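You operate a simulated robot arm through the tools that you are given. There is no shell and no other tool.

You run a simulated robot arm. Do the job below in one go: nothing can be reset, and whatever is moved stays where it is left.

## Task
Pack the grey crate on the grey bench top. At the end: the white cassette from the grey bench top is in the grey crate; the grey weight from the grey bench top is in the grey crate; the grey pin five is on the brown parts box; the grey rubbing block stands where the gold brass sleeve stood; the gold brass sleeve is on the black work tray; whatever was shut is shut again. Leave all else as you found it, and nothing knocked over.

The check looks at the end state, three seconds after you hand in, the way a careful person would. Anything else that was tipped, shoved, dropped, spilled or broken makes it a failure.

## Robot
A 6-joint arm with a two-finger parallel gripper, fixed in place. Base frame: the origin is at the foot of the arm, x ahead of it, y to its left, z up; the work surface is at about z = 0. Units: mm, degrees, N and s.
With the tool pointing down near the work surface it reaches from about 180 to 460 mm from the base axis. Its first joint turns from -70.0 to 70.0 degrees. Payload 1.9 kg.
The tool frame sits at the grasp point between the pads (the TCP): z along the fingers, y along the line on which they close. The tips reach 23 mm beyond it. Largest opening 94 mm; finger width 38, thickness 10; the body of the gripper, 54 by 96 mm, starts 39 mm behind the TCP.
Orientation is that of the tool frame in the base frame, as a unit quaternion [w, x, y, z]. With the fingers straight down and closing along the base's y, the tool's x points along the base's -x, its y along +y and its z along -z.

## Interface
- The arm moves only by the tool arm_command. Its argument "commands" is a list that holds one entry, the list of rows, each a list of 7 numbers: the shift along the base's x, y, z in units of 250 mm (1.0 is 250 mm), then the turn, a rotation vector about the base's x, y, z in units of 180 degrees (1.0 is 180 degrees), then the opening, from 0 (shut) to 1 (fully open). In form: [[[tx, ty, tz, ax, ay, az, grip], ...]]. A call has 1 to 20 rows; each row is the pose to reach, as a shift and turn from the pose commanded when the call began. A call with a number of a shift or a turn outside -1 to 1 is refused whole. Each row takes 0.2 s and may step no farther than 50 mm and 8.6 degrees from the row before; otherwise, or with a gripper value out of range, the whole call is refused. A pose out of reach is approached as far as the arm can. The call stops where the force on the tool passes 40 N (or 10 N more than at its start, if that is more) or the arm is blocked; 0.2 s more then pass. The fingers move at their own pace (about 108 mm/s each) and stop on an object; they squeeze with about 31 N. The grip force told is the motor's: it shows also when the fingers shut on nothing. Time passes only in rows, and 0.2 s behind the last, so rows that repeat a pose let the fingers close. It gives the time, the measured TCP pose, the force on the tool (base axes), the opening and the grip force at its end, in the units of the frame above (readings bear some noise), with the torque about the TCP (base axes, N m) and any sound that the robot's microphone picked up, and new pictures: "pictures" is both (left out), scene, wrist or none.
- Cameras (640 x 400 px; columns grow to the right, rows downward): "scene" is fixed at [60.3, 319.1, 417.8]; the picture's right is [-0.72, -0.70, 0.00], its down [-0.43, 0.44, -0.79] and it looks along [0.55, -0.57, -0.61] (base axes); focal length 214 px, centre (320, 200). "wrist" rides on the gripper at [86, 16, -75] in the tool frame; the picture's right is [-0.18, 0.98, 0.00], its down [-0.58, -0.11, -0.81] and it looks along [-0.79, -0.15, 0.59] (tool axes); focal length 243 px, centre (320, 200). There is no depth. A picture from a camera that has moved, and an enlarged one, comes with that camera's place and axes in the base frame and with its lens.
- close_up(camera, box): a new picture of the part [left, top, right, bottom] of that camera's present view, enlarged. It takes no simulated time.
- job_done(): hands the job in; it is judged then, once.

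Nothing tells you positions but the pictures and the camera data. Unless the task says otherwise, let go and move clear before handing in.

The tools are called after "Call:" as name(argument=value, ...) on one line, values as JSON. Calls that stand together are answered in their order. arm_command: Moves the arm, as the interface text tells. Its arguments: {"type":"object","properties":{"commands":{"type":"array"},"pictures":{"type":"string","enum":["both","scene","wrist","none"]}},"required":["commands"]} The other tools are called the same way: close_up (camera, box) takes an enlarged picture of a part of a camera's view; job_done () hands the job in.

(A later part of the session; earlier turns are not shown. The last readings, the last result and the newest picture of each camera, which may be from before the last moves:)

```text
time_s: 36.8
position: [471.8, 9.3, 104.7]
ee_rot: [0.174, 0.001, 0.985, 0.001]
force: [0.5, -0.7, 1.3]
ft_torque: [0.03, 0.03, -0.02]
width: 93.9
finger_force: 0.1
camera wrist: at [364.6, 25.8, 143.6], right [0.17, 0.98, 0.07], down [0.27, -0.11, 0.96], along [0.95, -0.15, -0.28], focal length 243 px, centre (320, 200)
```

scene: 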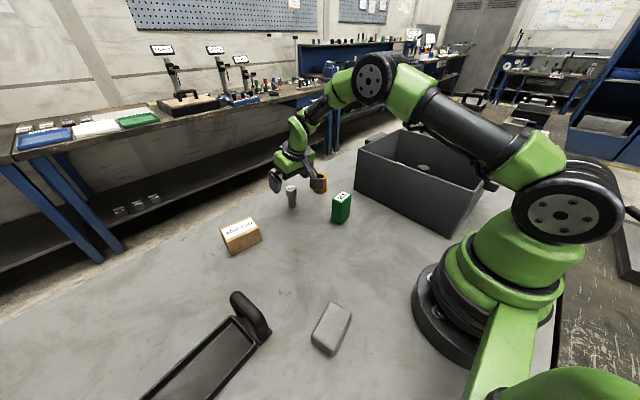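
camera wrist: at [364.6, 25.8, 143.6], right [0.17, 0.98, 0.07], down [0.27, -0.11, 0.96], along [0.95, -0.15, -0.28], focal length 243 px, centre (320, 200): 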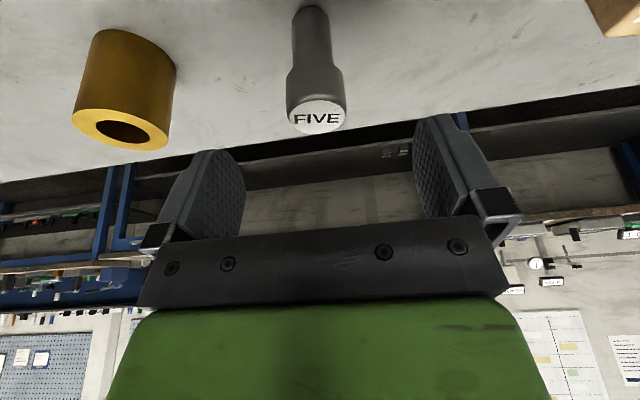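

The arm reaches, and the pin sits centred at about (472, 10). I'll descend to grip height around the head.

Call:
arm_command(commands=[[[0.002, 0.003, -0.06, 0, 0, 0, 1], [0.002, 0.003, -0.12, 0, 0, 0, 1], [0.002, 0.003, -0.17, 0, 0, 0, 1], [0.002, 0.003, -0.2, 0, 0, 0, 1], [0.002, 0.003, -0.2, 0, 0, 0, 1]]])

```text
time_s: 38.0
position: [473.2, 10.9, 53.3]
ee_rot: [0.174, -0.001, 0.985, 0.001]
force: [-0.6, 0.3, 0.4]
ft_torque: [-0.01, -0.01, -0.01]
width: 93.9
finger_force: 0.1
camera wrist: at [365.2, 27.2, 93.0], right [0.17, 0.98, 0.07], down [0.27, -0.11, 0.96], along [0.95, -0.15, -0.28], focal length 243 px, centre (320, 200)
```

scene: 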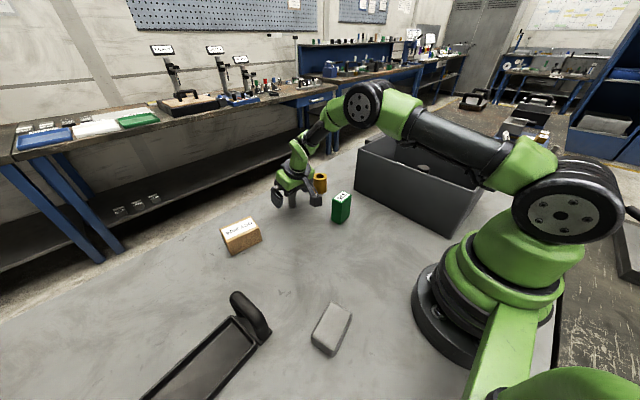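
wrist: 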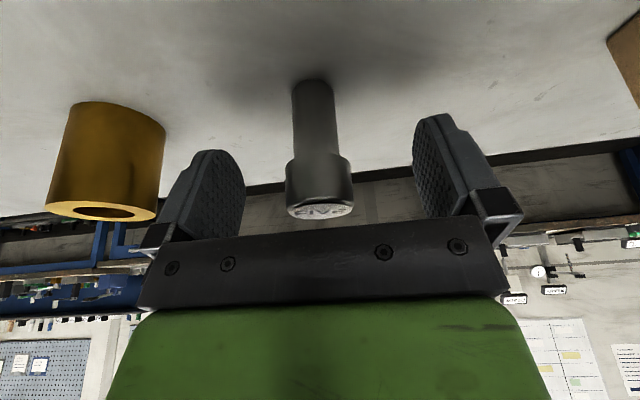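

The pin head is centred between the pads. I'll close and lift a little.

Call:
arm_command(commands=[[[0, 0, 0, 0, 0, 0, 0.6], [0, 0, 0, 0, 0, 0, 0.2], [0, 0, 0, 0, 0, 0, 0.2], [0, 0, 0, 0, 0, 0, 0.2], [0, 0, 0, 0, 0, 0, 0.2], [0, 0, 0.04, 0, 0, 0, 0.2], [0, 0, 0.1, 0, 0, 0, 0.2], [0, 0, 0.1, 0, 0, 0, 0.2]]])

```text
time_s: 39.8
position: [473.3, 10.2, 78.9]
ee_rot: [0.174, 0.0, 0.985, 0.0]
force: [-0.2, -0.5, -2.5]
ft_torque: [-0.03, -0.01, 0.02]
width: 31.4
finger_force: 31.3
camera wrist: at [365.0, 26.8, 118.5], right [0.17, 0.98, 0.06], down [0.27, -0.11, 0.96], along [0.95, -0.15, -0.28], focal length 243 px, centre (320, 200)
```

scene: 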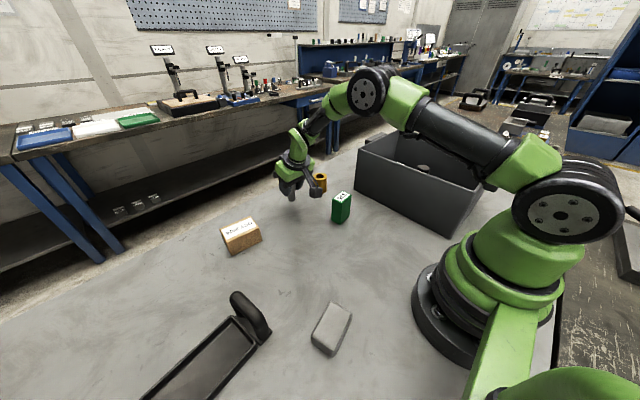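
wrist: 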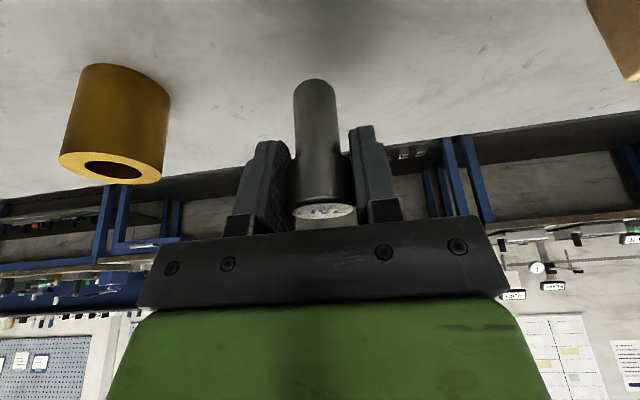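

The pin is held. The brown box's top centre is near (452, 189) at z≈48. I'll raise the pin and carry it above the box.

Call:
arm_command(commands=[[[0, 0, 0.14, 0, 0, 0, 0.2], [0, 0, 0.28, 0, 0, 0, 0.2], [-0.01, 0.1, 0.32, 0, 0, 0, 0.2], [-0.03, 0.24, 0.32, 0, 0, 0, 0.2], [-0.05, 0.38, 0.32, 0, 0, 0, 0.2], [-0.07, 0.52, 0.32, 0, 0, 0, 0.2], [-0.085, 0.64, 0.32, 0, 0, 0, 0.2], [-0.085, 0.717, 0.32, 0, 0, 0, 0.2], [-0.085, 0.717, 0.32, 0, 0, 0, 0.2]]])

```text
time_s: 41.8
position: [451.3, 189.3, 159.7]
ee_rot: [0.174, 0.0, 0.985, 0.001]
force: [-0.7, 0.2, -3.0]
ft_torque: [0.03, -0.02, -0.06]
width: 31.0
finger_force: 30.9
camera wrist: at [343.4, 205.4, 199.4], right [0.17, 0.98, 0.06], down [0.27, -0.11, 0.96], along [0.95, -0.15, -0.28], focal length 243 px, centre (320, 200)
```

scene: 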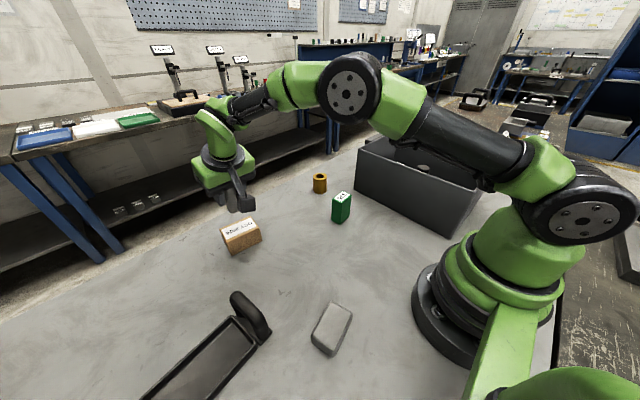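
wrist: 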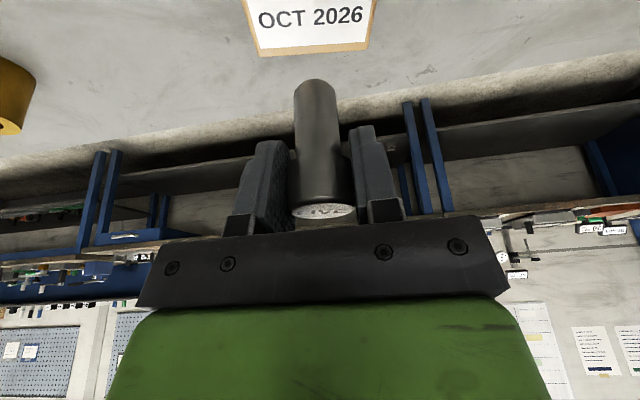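

Call:
arm_command(commands=[[[0.002, 0, -0.08, 0, 0, 0, 0.2], [0.002, 0, -0.15, 0, 0, 0, 0.2], [0.002, 0, -0.2, 0, 0, 0, 0.2], [0.002, 0, -0.2, 0, 0, 0, 0.2]]])

```text
time_s: 42.8
position: [453.1, 189.2, 109.3]
ee_rot: [0.175, 0.001, 0.985, 0.001]
force: [0.3, -0.3, -2.4]
ft_torque: [0.01, -0.02, 0.01]
width: 31.0
finger_force: 31.0
camera wrist: at [344.1, 206.0, 149.3], right [0.17, 0.98, 0.07], down [0.27, -0.11, 0.96], along [0.95, -0.15, -0.28], focal length 243 px, centre (320, 200)
```

scene: 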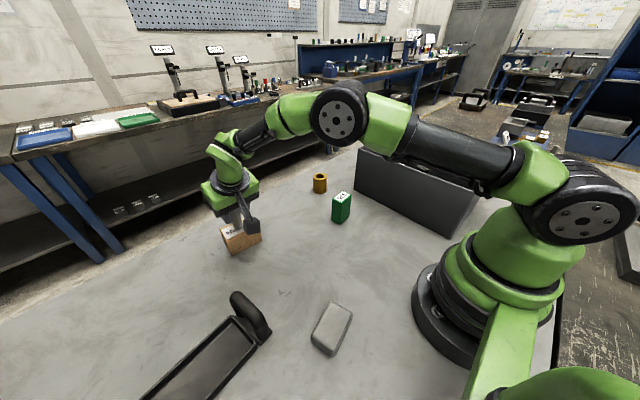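
wrist: 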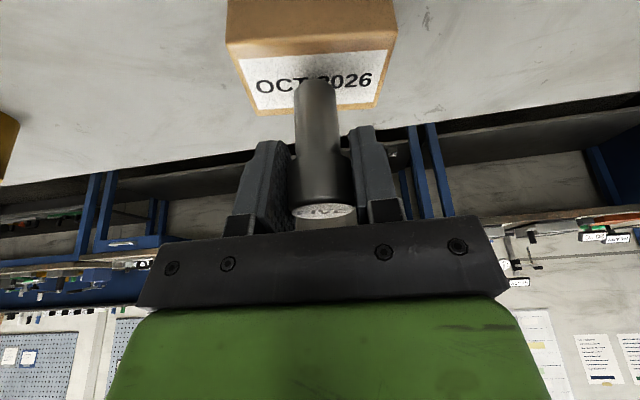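

The pin is right above the middle of the box. I'll lower it gently until it touches.

Call:
arm_command(commands=[[[0, 0, -0.008, 0, 0, 0, 0.2], [0, 0, -0.016, 0, 0, 0, 0.2], [0, 0, -0.02, 0, 0, 0, 0.2], [0, 0, -0.02, 0, 0, 0, 0.2]]], pictures="none")

Call:
arm_command(commands=[[[0, 0, -0.004, 0, 0, 0, 0.2], [0, 0, -0.006, 0, 0, 0, 0.2], [0, 0, -0.006, 0, 0, 0, 0.2]]], pictures="none")

```text
time_s: 43.8
position: [451.9, 190.6, 105.5]
ee_rot: [0.174, 0.0, 0.985, 0.001]
force: [-0.4, -1.1, -2.3]
ft_torque: [0.02, 0.03, 0.0]
width: 31.3
finger_force: 31.1
```

```text
time_s: 44.6
position: [452.3, 190.3, 104.7]
ee_rot: [0.175, -0.001, 0.985, 0.001]
force: [0.6, -0.4, -2.9]
ft_torque: [0.01, -0.01, -0.01]
width: 31.3
finger_force: 31.6
```

Call:
arm_command(commands=[[[0, 0, -0.003, 0, 0, 0, 0.2], [0, 0, -0.006, 0, 0, 0, 0.2], [0, 0, -0.006, 0, 0, 0, 0.2]]], pictures="none")

Call:
arm_command(commands=[[[0, 0, -0.003, 0, 0, 0, 0.2], [0, 0, -0.003, 0, 0, 0, 0.2]]], pictures="wrist")

```text
time_s: 45.4
position: [453.7, 191.7, 104.1]
ee_rot: [0.176, 0.001, 0.984, 0.001]
force: [-5.5, -0.3, 20.1]
ft_torque: [-0.04, 0.29, -0.04]
width: 31.1
finger_force: 31.0
```

```text
time_s: 46.0
position: [452.3, 189.4, 101.3]
ee_rot: [0.176, 0.0, 0.984, 0.002]
force: [5.6, 1.4, 21.1]
ft_torque: [0.06, -0.25, -0.09]
width: 31.4
finger_force: 30.9
camera wrist: at [344.4, 206.2, 141.0], right [0.17, 0.98, 0.07], down [0.27, -0.11, 0.96], along [0.95, -0.15, -0.28], focal length 243 px, centre (320, 200)
```

wrist: 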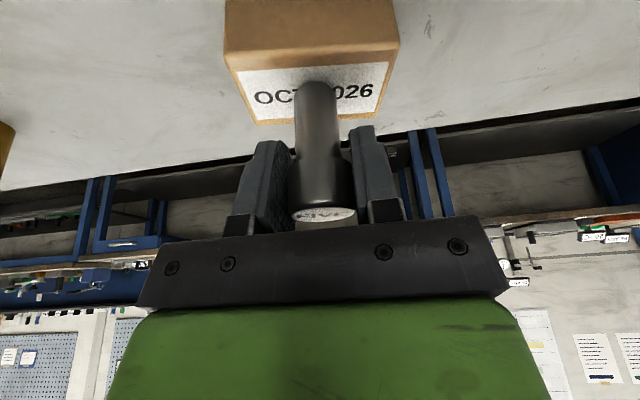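

Contact confirmed. I'll ease off, open gently, and rise straight up.

Call:
arm_command(commands=[[[0, 0, 0.003, 0, 0, 0, 0.2], [0, 0, 0.003, 0, 0, 0, 0.38], [0, 0, 0.003, 0, 0, 0, 0.5], [0, 0, 0.003, 0, 0, 0, 0.75], [0, 0, 0.003, 0, 0, 0, 0.75], [0, 0, 0.06, 0, 0, 0, 0.75], [0, 0, 0.16, 0, 0, 0, 0.75], [0, 0, 0.3, 0, 0, 0, 0.75], [0, 0, 0.46, 0, 0, 0, 0.75], [0, 0, 0.46, 0, 0, 0, 0.75]]])

```text
time_s: 48.2
position: [453.1, 191.0, 216.7]
ee_rot: [0.175, 0.0, 0.985, 0.0]
force: [0.6, -0.4, 0.0]
ft_torque: [0.0, 0.02, -0.03]
width: 70.4
finger_force: 0.0
camera wrist: at [346.0, 207.7, 256.4], right [0.17, 0.98, 0.06], down [0.27, -0.11, 0.96], along [0.95, -0.15, -0.28], focal length 243 px, centre (320, 200)
```

scene: 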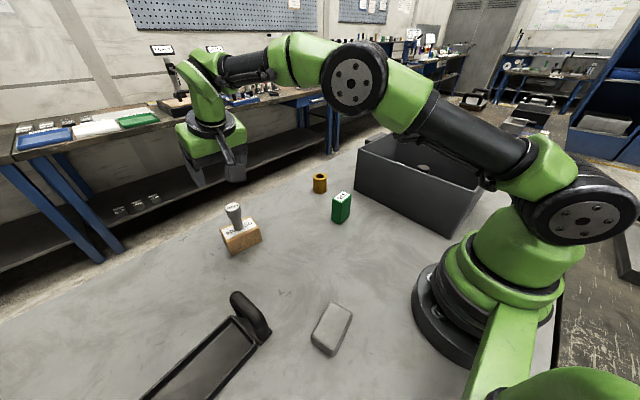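
wrist: 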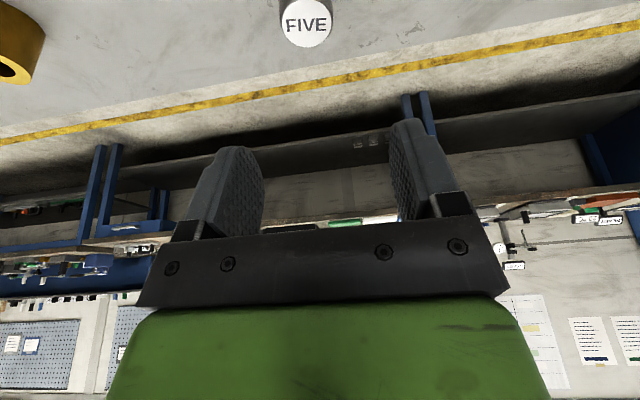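

The pin stands on the brown box. I'll confirm with a close-up and look again at the tray and block.

Call:
close_up(camera="scene", box=[200, 190, 296, 260])

Call:
close_up(camera="scene", box=[130, 270, 290, 400])

Call:
close_up(camera="scene", box=[290, 290, 370, 365])

```text
5.71 times, centred on (248, 225) of scene
camera zoom: at [60.3, 319.1, 417.8], right [-0.72, -0.7, 0.0], down [-0.43, 0.44, -0.79], along [0.55, -0.57, -0.61], focal length 1226 px, centre (731, 57)
```

zoom: 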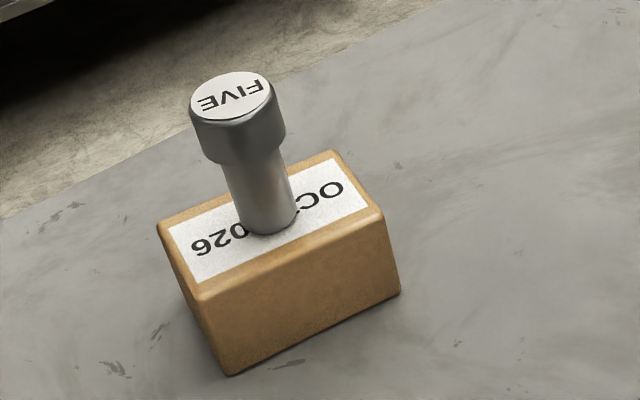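

```text
3.08 times, centred on (210, 335) of scene
camera zoom: at [60.3, 319.1, 417.8], right [-0.72, -0.7, 0.0], down [-0.43, 0.44, -0.79], along [0.55, -0.57, -0.61], focal length 660 px, centre (658, -215)
```

zoom: 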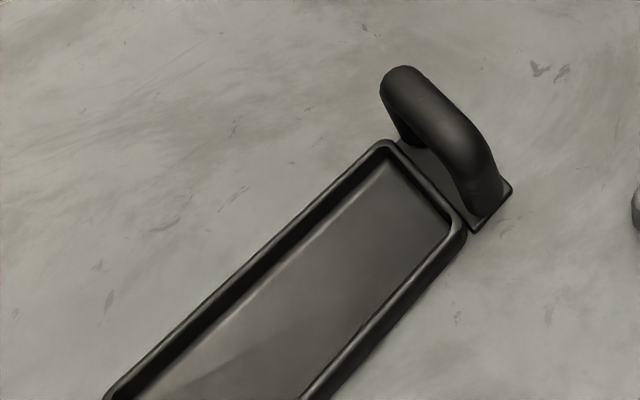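

```text
5.33 times, centred on (330, 328) of scene
camera zoom: at [60.3, 319.1, 417.8], right [-0.72, -0.7, 0.0], down [-0.43, 0.44, -0.79], along [0.55, -0.57, -0.61], focal length 1144 px, centre (267, -480)
```

zoom: 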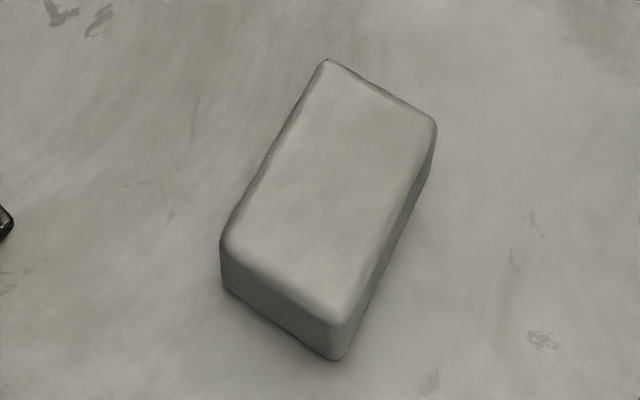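

The pin is upright on the box. Next is the brass sleeve: I'll travel over it with the same tilt plus a 15° yaw, so the camera arm stays clear of the green cassette and the crate.

Call:
arm_command(commands=[[[0, -0.1, 0, 0, 0, 0, 1], [0, -0.24, 0, 0, 0, 0, 1], [0, -0.38, 0, 0, 0, 0.02, 1], [0, -0.52, 0, 0, 0, 0.05, 1], [0, -0.66, 0, 0, 0, 0.08, 1], [0, -0.8, 0, 0, 0, 0.0833, 1], [0, -0.94, 0, 0, 0, 0.0833, 1]]], pictures="none")

Call:
arm_command(commands=[[[0, -0.1, 0, 0, 0, 0, 1], [0, -0.2, -0.05, 0, 0, 0, 1], [0, -0.26, -0.15, 0, 0, 0, 1], [0, -0.26, -0.2, 0, 0, 0, 1], [0, -0.26, -0.2, 0, 0, 0, 1]]])

```text
time_s: 49.8
position: [451.7, -45.0, 215.9]
ee_rot: [0.172, -0.129, 0.976, 0.024]
force: [-0.4, -0.1, 0.1]
ft_torque: [-0.01, -0.01, -0.01]
width: 93.9
finger_force: 0.0
```

```text
time_s: 51.0
position: [450.3, -109.8, 165.9]
ee_rot: [0.173, -0.129, 0.976, 0.023]
force: [0.4, 0.0, -0.1]
ft_torque: [0.02, -0.03, 0.04]
width: 94.0
finger_force: 0.1
camera wrist: at [341.7, -121.8, 205.2], right [-0.09, 0.99, 0.07], down [0.29, -0.04, 0.96], along [0.95, 0.1, -0.28], focal length 243 px, centre (320, 200)
```

scene: 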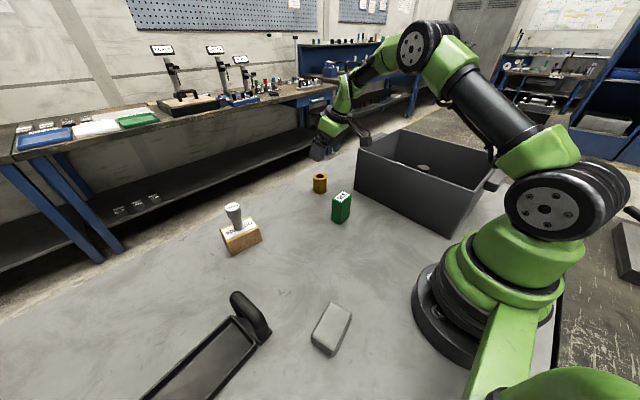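
wrist: 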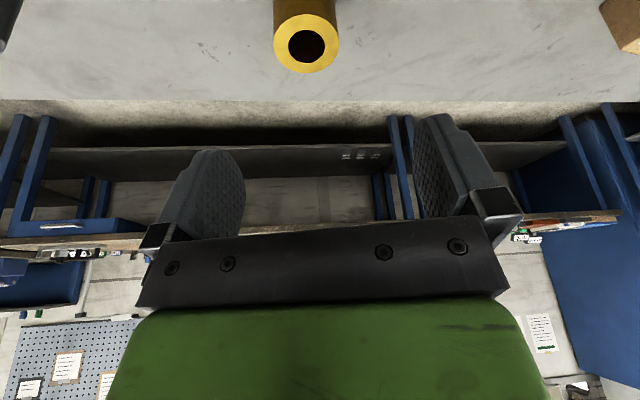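

Call:
close_up(camera="wrist", box=[240, 0, 380, 90])

```text
4.44 times, centred on (310, 45) of wrist
camera zoom: at [341.7, -121.8, 205.2], right [-0.09, 0.99, 0.07], down [0.29, -0.04, 0.96], along [0.95, 0.1, -0.28], focal length 1078 px, centre (364, 889)
```

zoom: 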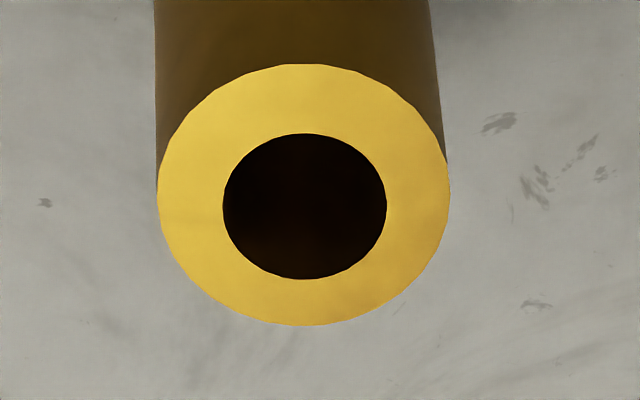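

The sleeve centre is at about (470, −110.5), about 45 mm across. I'll move above it and descend part way.

Call:
arm_command(commands=[[[0.04, -0.002, -0.02, 0, 0, 0, 1], [0.079, -0.003, -0.06, 0, 0, 0, 1], [0.079, -0.003, -0.18, 0, 0, 0, 1], [0.079, -0.003, -0.3, 0, 0, 0, 1], [0.079, -0.003, -0.3, 0, 0, 0, 1]]])

```text
time_s: 52.2
position: [471.7, -112.0, 90.9]
ee_rot: [0.174, -0.128, 0.976, 0.024]
force: [-0.3, -0.1, -0.6]
ft_torque: [0.02, -0.03, -0.01]
width: 93.8
finger_force: 0.1
camera wrist: at [362.6, -123.0, 130.8], right [-0.09, 0.99, 0.06], down [0.29, -0.04, 0.96], along [0.95, 0.1, -0.28], focal length 243 px, centre (320, 200)
```

scene: 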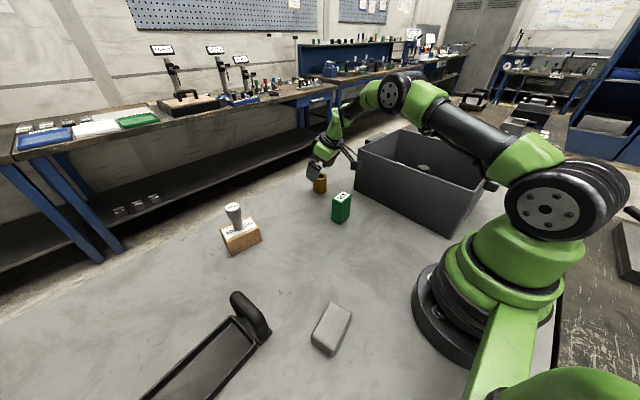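
wrist: 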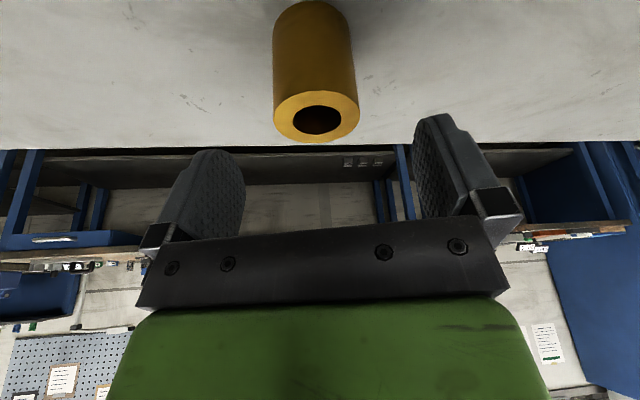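

Aligned. I'll descend the rest of the way to grip height.

Call:
arm_command(commands=[[[0, 0, -0.08, 0, 0, 0, 1], [0, 0, -0.15, 0, 0, 0, 1], [0, 0, -0.2, 0, 0, 0, 1], [0, 0, -0.222, 0, 0, 0, 1], [0, 0, -0.222, 0, 0, 0, 1]]])

```text
time_s: 53.4
position: [471.9, -111.8, 34.9]
ee_rot: [0.173, -0.127, 0.976, 0.023]
force: [0.3, -0.4, 0.4]
ft_torque: [0.01, 0.01, 0.0]
width: 94.0
finger_force: 0.0
camera wrist: at [363.6, -123.4, 75.1], right [-0.09, 0.99, 0.07], down [0.29, -0.04, 0.96], along [0.95, 0.1, -0.28], focal length 243 px, centre (320, 200)
```

scene: 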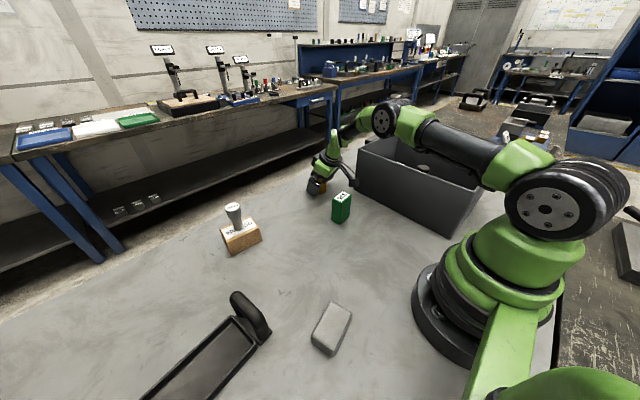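
wrist: 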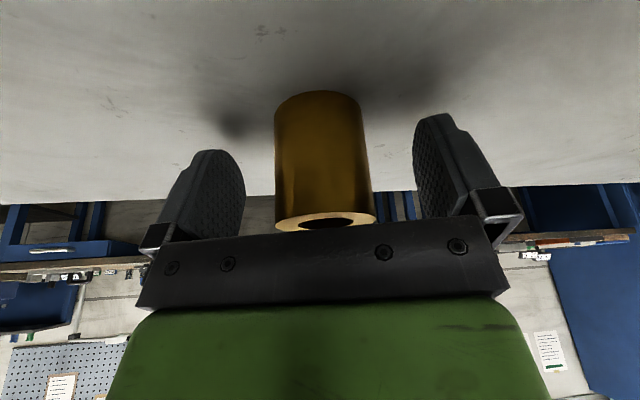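

The sleeve is centred between the pads. I'll close and lift slightly.

Call:
arm_command(commands=[[[0, 0, 0, 0, 0, 0, 0.7], [0, 0, 0, 0, 0, 0, 0.3], [0, 0, 0, 0, 0, 0, 0.3], [0, 0, 0, 0, 0, 0, 0.3], [0, 0, 0, 0, 0, 0, 0.3], [0, 0, 0.03, 0, 0, 0, 0.3], [0, 0, 0.08, 0, 0, 0, 0.3], [0, 0, 0.08, 0, 0, 0, 0.3]]])

```text
time_s: 55.2
position: [471.6, -111.9, 56.2]
ee_rot: [0.172, -0.127, 0.976, 0.023]
force: [0.1, 1.0, -3.6]
ft_torque: [0.02, 0.01, 0.02]
width: 45.3
finger_force: 31.0
camera wrist: at [363.3, -123.8, 95.4], right [-0.09, 0.99, 0.07], down [0.29, -0.04, 0.96], along [0.95, 0.1, -0.28], focal length 243 px, centre (320, 200)
```

scene: 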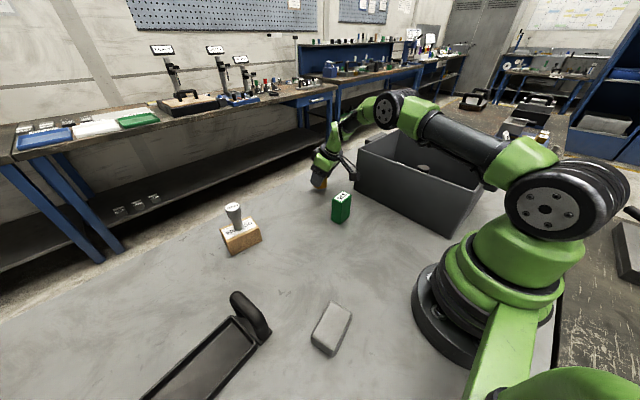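
wrist: 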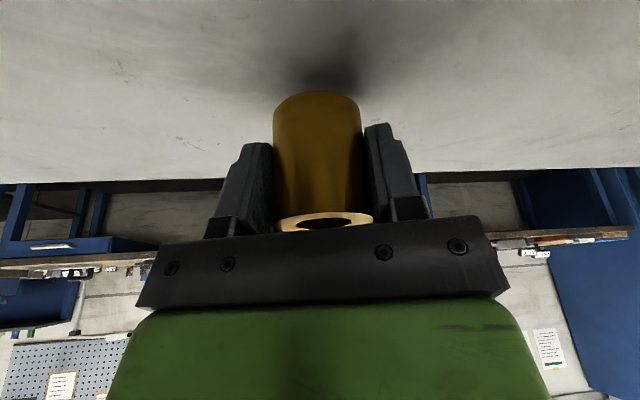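

The sleeve is held. It stood at about (471, −110.5). I'll lift it and carry it towards the black tray, turning the yaw to about 5° to align with the tray.

Call:
arm_command(commands=[[[0, 0, 0.16, 0, 0, 0, 0.3], [0, 0, 0.34, 0, 0, 0, 0.3], [0, 0, 0.52, 0, 0, 0, 0.3], [-0.03, 0.06, 0.66, 0, 0, 0, 0.3], [-0.09, 0.2, 0.7, 0, 0, -0.01, 0.3], [-0.15, 0.34, 0.7, 0, 0, -0.02, 0.3], [-0.21, 0.48, 0.7, 0, 0, -0.03, 0.3], [-0.28, 0.62, 0.7, 0, 0, -0.04, 0.3], [-0.34, 0.76, 0.7, 0, 0, -0.05, 0.3], [-0.4, 0.9, 0.7, 0, 0, -0.0556, 0.3]]], pictures="none")

Call:
arm_command(commands=[[[-0.06, 0.13, 0, 0, 0, 0, 0.3], [-0.13, 0.27, 0, 0, 0, 0, 0.3], [-0.2, 0.41, 0, 0, 0, 0, 0.3], [-0.27, 0.55, 0, 0, 0, 0, 0.3], [-0.34, 0.69, 0, 0, 0, 0, 0.3], [-0.4, 0.82, 0, 0, 0, 0, 0.3], [-0.458, 0.928, 0, 0, 0, 0, 0.3], [-0.458, 0.928, 0, 0, 0, 0, 0.3]]])

```text
time_s: 57.4
position: [373.6, 112.4, 231.6]
ee_rot: [0.174, -0.042, 0.984, 0.008]
force: [0.7, 0.5, -3.6]
ft_torque: [0.02, 0.02, -0.01]
width: 45.4
finger_force: 30.9
```

```text
time_s: 59.2
position: [259.0, 346.4, 231.1]
ee_rot: [0.174, -0.042, 0.984, 0.009]
force: [-0.5, -1.1, -2.5]
ft_torque: [0.0, 0.02, -0.01]
width: 45.4
finger_force: 31.3
camera wrist: at [149.5, 353.6, 270.2], right [0.09, 0.99, 0.06], down [0.28, -0.09, 0.96], along [0.96, -0.07, -0.28], focal length 243 px, centre (320, 200)
```

scene: 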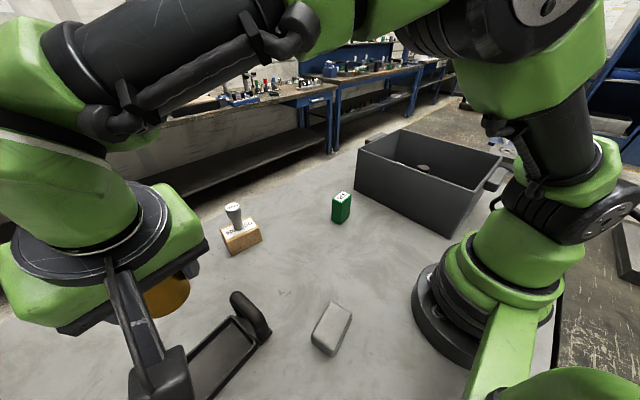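
wrist: 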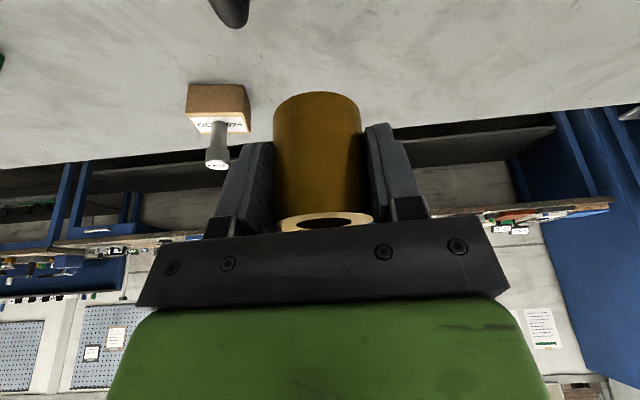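

I'm above the tray area, but the tray is below the wrist view. I'll lower to about z=105, still clear of the tray rim and handle, to see it.

Call:
arm_command(commands=[[[0, 0, -0.14, 0, 0, 0, 0.3], [0, 0, -0.28, 0, 0, 0, 0.3], [0, 0, -0.4, 0, 0, 0, 0.3], [0, 0, -0.5, 0, 0, 0, 0.3], [0, 0, -0.5, 0, 0, 0, 0.3]]])

```text
time_s: 60.4
position: [257.1, 345.3, 105.4]
ee_rot: [0.174, -0.042, 0.984, 0.009]
force: [-0.1, -0.4, -3.5]
ft_torque: [0.01, 0.01, 0.01]
width: 45.6
finger_force: 31.2
camera wrist: at [148.0, 352.3, 145.1], right [0.09, 0.99, 0.07], down [0.28, -0.09, 0.96], along [0.96, -0.07, -0.28], focal length 243 px, centre (320, 200)
```

scene: 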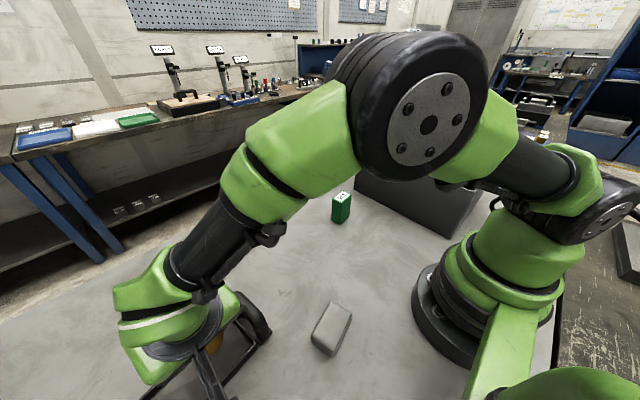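
wrist: 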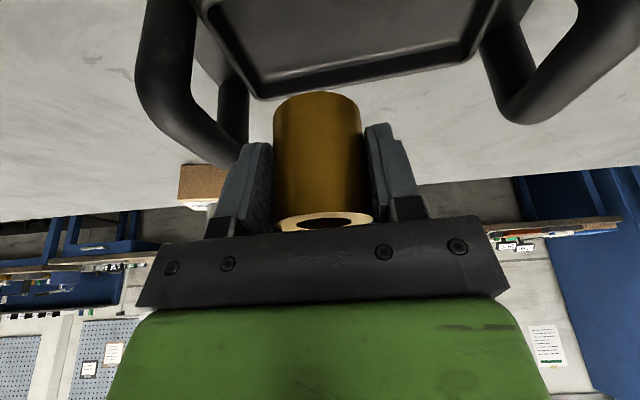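

Call:
close_up(camera="wrist", box=[120, 0, 640, 200])

Call:
close_up(camera="wrist", box=[180, 0, 540, 110])

Call:
close_up(camera="scene", box=[100, 270, 300, 400])

```text
1.23 times, centred on (380, 100) of wrist
camera zoom: at [148.0, 352.3, 145.1], right [0.09, 0.99, 0.07], down [0.28, -0.09, 0.96], along [0.96, -0.07, -0.28], focal length 299 px, centre (246, 323)
```

zoom: 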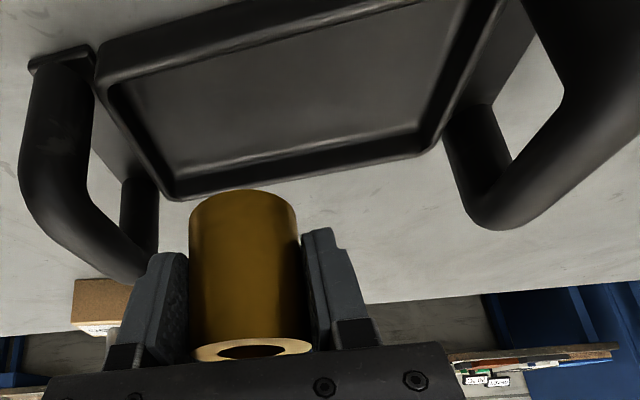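

```text
1.78 times, centred on (360, 55) of wrist
camera zoom: at [148.0, 352.3, 145.1], right [0.09, 0.99, 0.07], down [0.28, -0.09, 0.96], along [0.96, -0.07, -0.28], focal length 431 px, centre (249, 458)
```

zoom: 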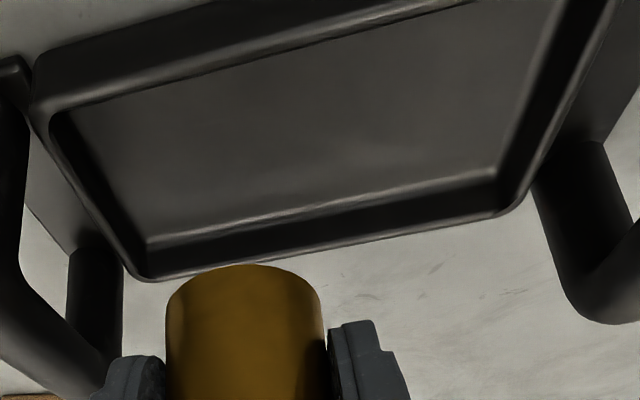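

```text
3.08 times, centred on (200, 335) of scene
camera zoom: at [60.3, 319.1, 417.8], right [-0.72, -0.7, 0.0], down [-0.43, 0.44, -0.79], along [0.55, -0.57, -0.61], focal length 660 px, centre (689, -215)
```

zoom: 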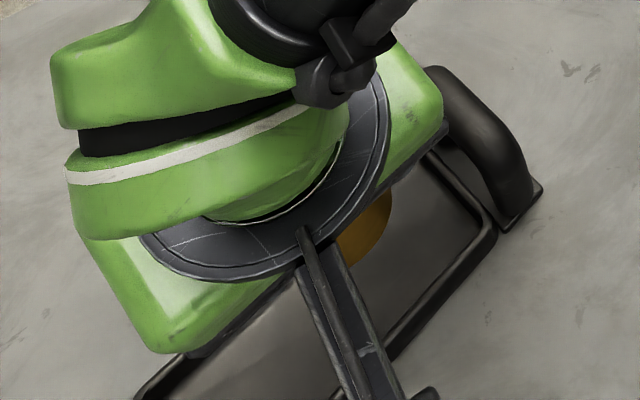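

The tray is fully visible now: interior about 58 × 137 mm, centre near (255.5, 371), floor z≈4, rim z≈19, with an arched handle at each end. I'll centre the sleeve more along the tray and descend to just above its floor.

Call:
arm_command(commands=[[[-0.004, 0.04, 0, 0, 0, 0, 0.3], [-0.004, 0.067, 0, 0, 0, 0, 0.3], [-0.004, 0.067, -0.08, 0, 0, 0, 0.3], [-0.004, 0.067, -0.14, 0, 0, 0, 0.3], [-0.004, 0.067, -0.14, 0, 0, 0, 0.3]]])

```text
time_s: 61.6
position: [257.5, 362.7, 71.3]
ee_rot: [0.175, -0.042, 0.984, 0.007]
force: [-0.5, 0.0, -3.1]
ft_torque: [0.04, 0.04, -0.01]
width: 45.4
finger_force: 31.3
camera wrist: at [148.5, 370.0, 110.5], right [0.09, 0.99, 0.06], down [0.28, -0.09, 0.96], along [0.96, -0.07, -0.28], focal length 243 px, centre (320, 200)
```

scene: 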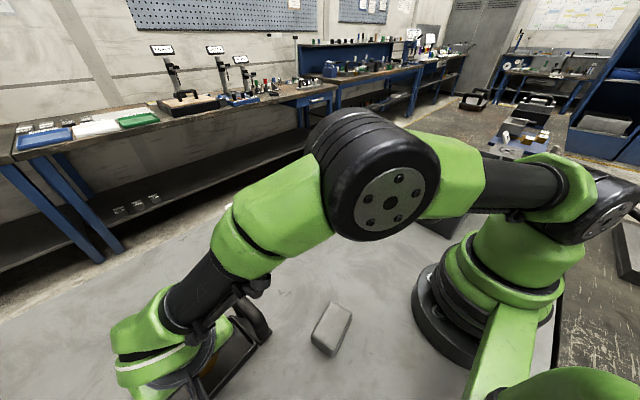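
wrist: 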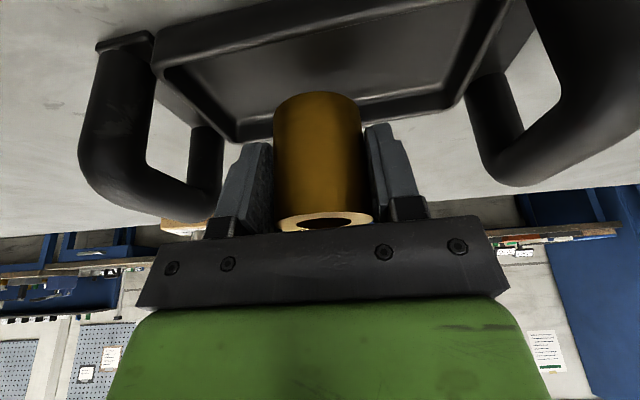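

Call:
close_up(camera="wrist", box=[90, 0, 570, 160])

```text
1.33 times, centred on (330, 80) of wrist
camera zoom: at [148.5, 370.0, 110.5], right [0.09, 0.99, 0.06], down [0.28, -0.09, 0.96], along [0.96, -0.07, -0.28], focal length 324 px, centre (307, 360)
```

zoom: 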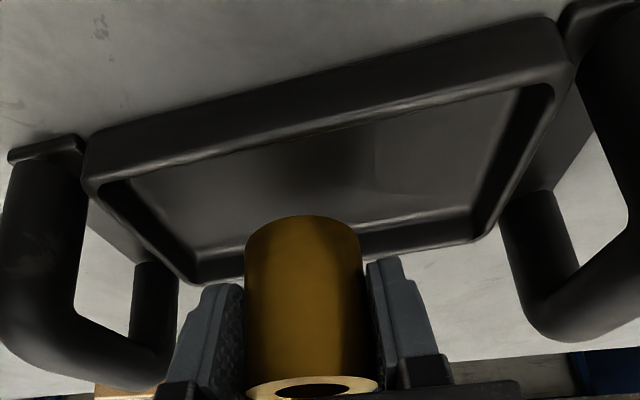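

The sleeve lines up with the tray's centreline. I'll lower it into the tray.

Call:
arm_command(commands=[[[-0.002, 0, -0.05, 0, 0, 0, 0.3], [-0.002, 0, -0.09, 0, 0, 0, 0.3], [-0.002, 0, -0.1, 0, 0, 0, 0.3], [-0.002, 0, -0.1, 0, 0, 0, 0.3]]])

```text
time_s: 62.6
position: [255.2, 362.6, 46.5]
ee_rot: [0.175, -0.042, 0.984, 0.008]
force: [-0.6, -0.1, -3.1]
ft_torque: [0.01, 0.02, 0.0]
width: 45.3
finger_force: 30.6
camera wrist: at [146.4, 369.9, 85.4], right [0.09, 0.99, 0.07], down [0.28, -0.09, 0.96], along [0.96, -0.07, -0.28], focal length 243 px, centre (320, 200)
```

scene: 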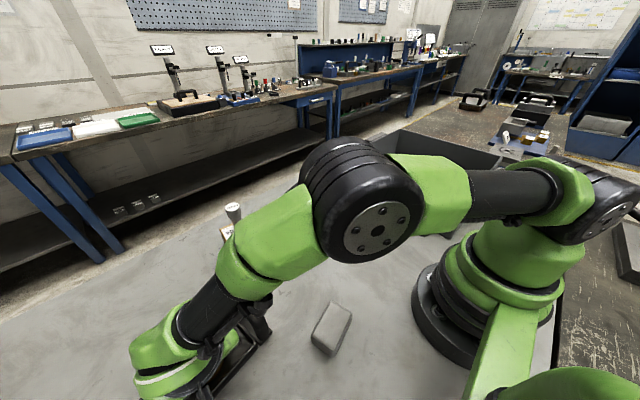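
wrist: 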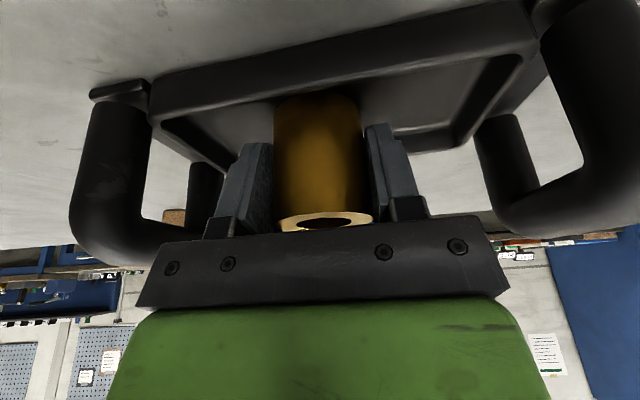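

Call:
arm_command(commands=[[[0, 0, -0.008, 0, 0, 0, 0.3], [0, 0, -0.016, 0, 0, 0, 0.3], [0, 0, -0.02, 0, 0, 0, 0.3], [0, 0, -0.02, 0, 0, 0, 0.3]]], pictures="none")

Call:
arm_command(commands=[[[0, 0, -0.003, 0, 0, 0, 0.3], [0, 0, -0.005, 0, 0, 0, 0.3], [0, 0, -0.005, 0, 0, 0, 0.3]]], pictures="none")

```text
time_s: 63.6
position: [255.9, 363.7, 42.1]
ee_rot: [0.175, -0.043, 0.984, 0.01]
force: [-4.8, -5.3, 22.5]
ft_torque: [-0.57, -0.02, -0.16]
width: 45.7
finger_force: 31.2
```

```text
time_s: 64.4
position: [256.7, 362.9, 40.3]
ee_rot: [0.175, -0.043, 0.984, 0.009]
force: [-0.7, 2.6, 22.4]
ft_torque: [-0.41, -0.21, -0.03]
width: 45.7
finger_force: 31.1
```

Call:
close_up(camera="wrist", box=[130, 0, 570, 240])

```text
1.45 times, centred on (350, 120) of wrist
camera zoom: at [147.2, 370.1, 79.6], right [0.09, 0.99, 0.07], down [0.28, -0.09, 0.96], along [0.96, -0.06, -0.28], focal length 353 px, centre (276, 316)
```

zoom: 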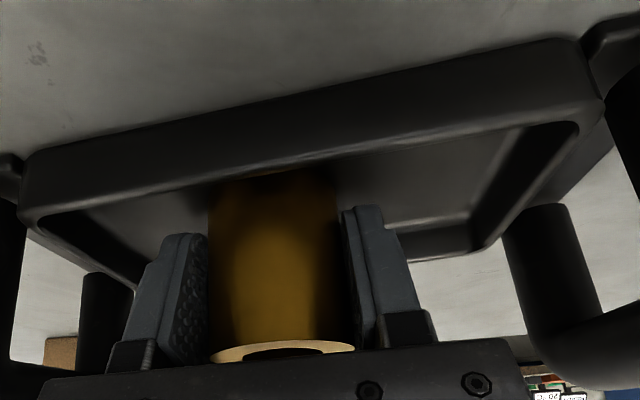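

The sleeve sits inside the tray behind the near rim and is touching the floor. I'll ease off, open, and rise.

Call:
arm_command(commands=[[[0, 0, 0.003, 0, 0, 0, 0.3], [0, 0, 0.003, 0, 0, 0, 0.5], [0, 0, 0.003, 0, 0, 0, 0.6], [0, 0, 0.003, 0, 0, 0, 0.75], [0, 0, 0.003, 0, 0, 0, 0.75], [0, 0, 0.05, 0, 0, 0, 0.75], [0, 0, 0.14, 0, 0, 0, 0.75], [0, 0, 0.28, 0, 0, 0, 0.75], [0, 0, 0.28, 0, 0, 0, 0.75]]])

```text
time_s: 66.4
position: [257.1, 362.4, 110.5]
ee_rot: [0.175, -0.043, 0.984, 0.008]
force: [-0.1, -0.7, -0.8]
ft_torque: [0.01, -0.04, 0.04]
width: 70.6
finger_force: 0.2
camera wrist: at [148.2, 369.6, 148.6], right [0.09, 0.99, 0.06], down [0.28, -0.09, 0.96], along [0.96, -0.07, -0.28], focal length 243 px, centre (320, 200)
```

scene: 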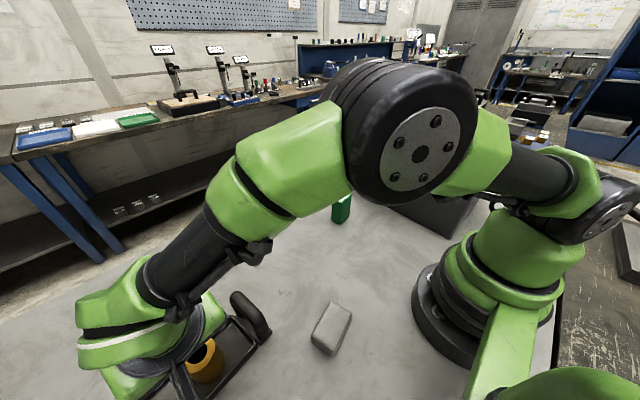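
wrist: 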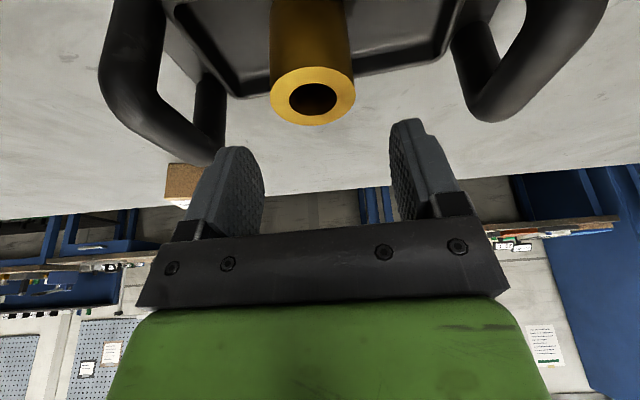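

The sleeve stands in the tray. Now the rubbing block, about 40 × 62 × 30 mm and centred near (153, 192). I'll rise, travel over it keeping the 20° tilt with yaw ≈13°, and look.

Call:
arm_command(commands=[[[0, 0, 0.15, 0, 0, 0, 0.85], [0, 0, 0.3, 0, 0, 0, 1], [0, 0, 0.44, 0, 0, 0, 1], [-0.07, -0.12, 0.44, 0, 0, 0.01, 1], [-0.15, -0.25, 0.44, 0, 0, 0.02, 1], [-0.23, -0.38, 0.44, 0, 0, 0.03, 1], [-0.31, -0.51, 0.44, 0, 0, 0.04, 1], [-0.39, -0.63, 0.44, 0, 0, 0.0444, 1], [-0.416, -0.68, 0.44, 0, 0, 0.0444, 1], [-0.416, -0.68, 0.44, 0, 0, 0.0444, 1]]])

```text
time_s: 68.6
position: [152.1, 195.2, 220.7]
ee_rot: [0.174, -0.111, 0.978, 0.02]
force: [0.5, 0.6, 0.9]
ft_torque: [-0.01, -0.02, 0.01]
width: 94.2
finger_force: 0.2
camera wrist: at [44.0, 186.4, 258.8], right [-0.05, 1.0, 0.07], down [0.29, -0.05, 0.96], along [0.96, 0.07, -0.28], focal length 243 px, centre (320, 200)
```

scene: 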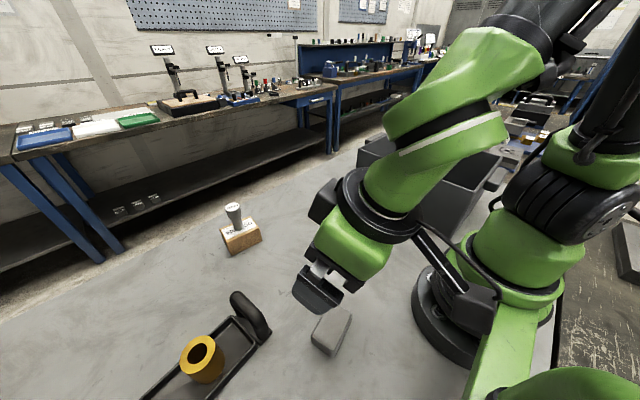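
wrist: 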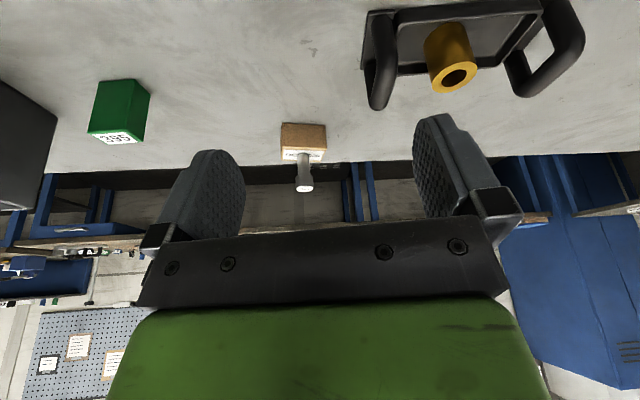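

Call:
arm_command(commands=[[[0, 0, -0.12, 0, 0, 0, 1], [0, 0, -0.24, 0, 0, 0, 1], [0, 0, -0.36, 0, 0, 0, 1], [0, 0, -0.48, 0, 0, 0, 1], [0, 0, -0.48, 0, 0, 0, 1]]])

```text
time_s: 69.8
position: [152.7, 196.0, 101.5]
ee_rot: [0.172, -0.111, 0.979, 0.018]
force: [0.3, -0.5, -0.1]
ft_torque: [0.01, -0.02, 0.01]
width: 93.8
finger_force: 0.1
out of reach, approached as far as the arm can: row 4, 5
camera wrist: at [44.1, 188.1, 141.7], right [-0.05, 1.0, 0.06], down [0.29, -0.04, 0.96], along [0.96, 0.07, -0.28], focal length 243 px, centre (320, 200)
```

scene: 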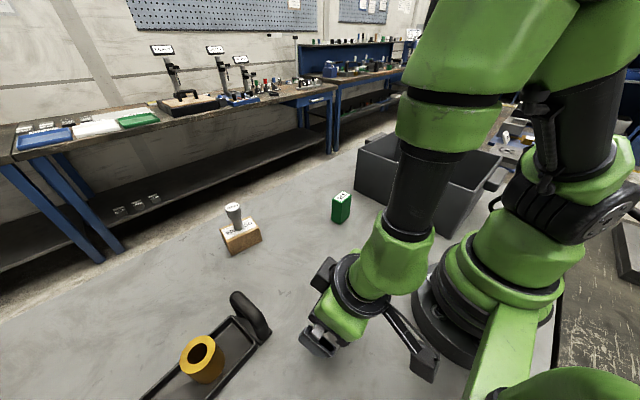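
wrist: 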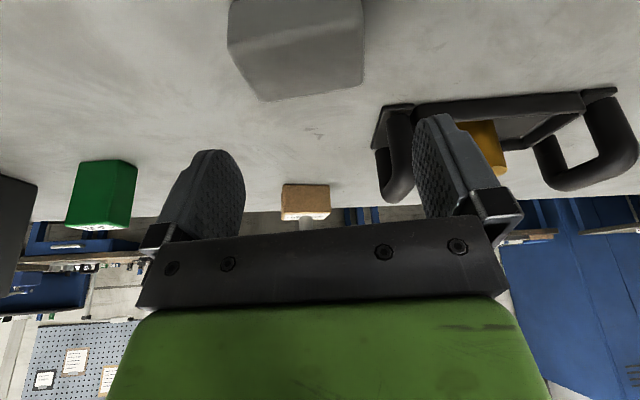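

The arm can't quite get low enough here with this heading. I'll measure the block from here first, then try a different heading.

Call:
close_up(camera="wrist", box=[200, 0, 400, 110])

Call:
close_up(camera="scene", box=[170, 310, 270, 390])

Call:
close_up(camera="scene", box=[280, 240, 520, 400])

```text
3.20 times, centred on (300, 55) of wrist
camera zoom: at [44.1, 188.1, 141.7], right [-0.05, 1.0, 0.06], down [0.29, -0.04, 0.96], along [0.96, 0.07, -0.28], focal length 776 px, centre (384, 664)
```

zoom: 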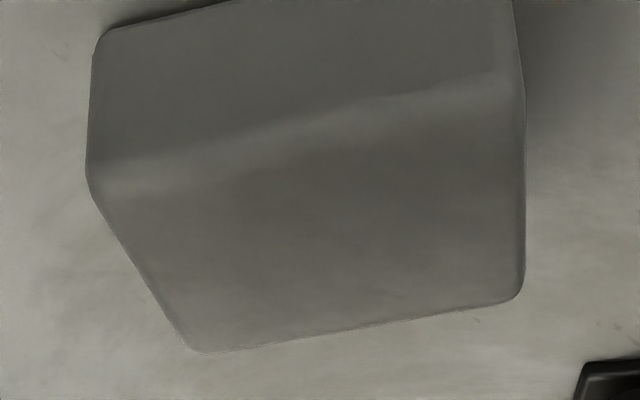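

```text
5.00 times, centred on (220, 350) of scene
camera zoom: at [60.3, 319.1, 417.8], right [-0.72, -0.7, 0.0], down [-0.43, 0.44, -0.79], along [0.55, -0.57, -0.61], focal length 1072 px, centre (820, -550)
```

zoom: 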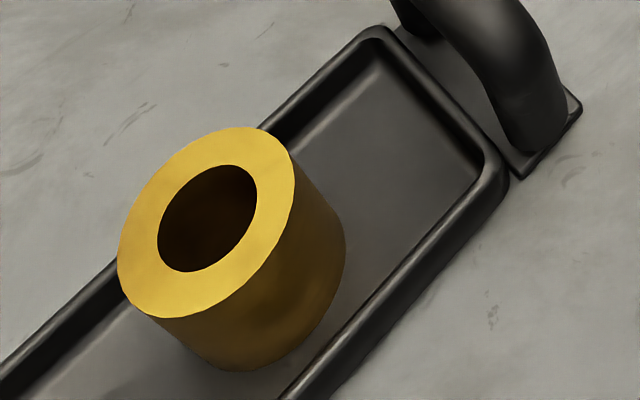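

```text
2.50 times, centred on (400, 320) of scene
camera zoom: at [60.3, 319.1, 417.8], right [-0.72, -0.7, 0.0], down [-0.43, 0.44, -0.79], along [0.55, -0.57, -0.61], focal length 536 px, centre (120, -100)
```

zoom: 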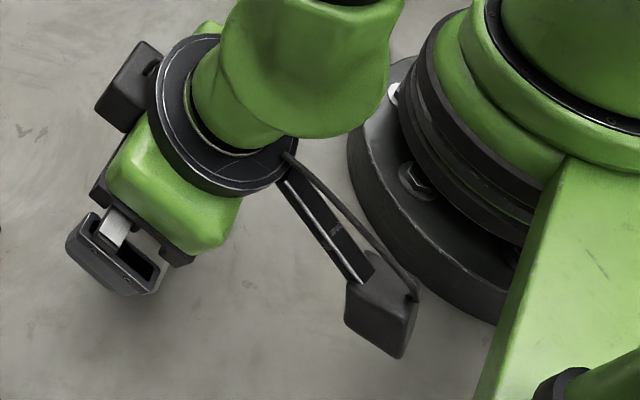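

The block measures about 41 × 66 × 30 mm, centre (154.5, 191), yaw ≈13°. I'll rise, move outward, and turn the heading by +90° so the fingers close across its short side.

Call:
arm_command(commands=[[[0, 0, 0.16, 0, 0, 0, 1], [0, 0, 0.32, 0, 0, 0, 1], [0, 0, 0.48, 0, 0, 0, 1], [0.08, 0.1, 0.48, 0, 0, 0, 1], [0.16, 0.2, 0.48, 0, 0, 0.045, 1], [0.232, 0.3, 0.48, 0, 0, 0.09, 1], [0.232, 0.3, 0.48, 0, 0, 0.135, 1], [0.232, 0.3, 0.48, 0, 0, 0.18, 1], [0.232, 0.3, 0.48, 0, 0, 0.225, 1], [0.232, 0.3, 0.48, 0, 0, 0.27, 1], [0.232, 0.3, 0.48, 0, 0, 0.315, 1], [0.232, 0.3, 0.48, 0, 0, 0.36, 1], [0.232, 0.3, 0.48, 0, 0, 0.405, 1], [0.232, 0.3, 0.48, 0, 0, 0.45, 1], [0.232, 0.3, 0.48, 0, 0, 0.495, 1], [0.232, 0.3, 0.48, 0, 0, 0.5, 1], [0.232, 0.3, 0.48, 0, 0, 0.5, 1]]])

```text
time_s: 73.4
position: [210.5, 270.7, 223.0]
ee_rot: [-0.109, 0.771, -0.613, -0.136]
force: [1.1, 0.5, 0.1]
ft_torque: [0.02, -0.01, -0.03]
width: 94.1
finger_force: 0.0
camera wrist: at [218.0, 163.3, 262.1], right [-1.0, -0.05, 0.06], down [0.05, 0.29, 0.96], along [-0.07, 0.96, -0.28], focal length 243 px, centre (320, 200)
```

scene: 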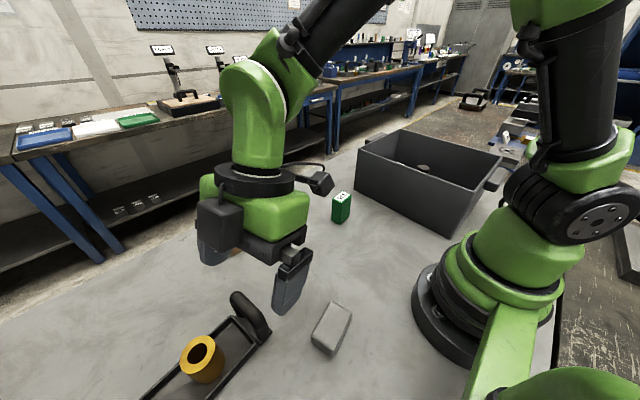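
wrist: 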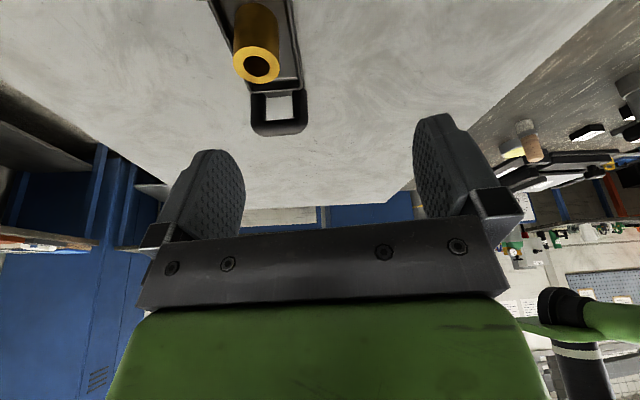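

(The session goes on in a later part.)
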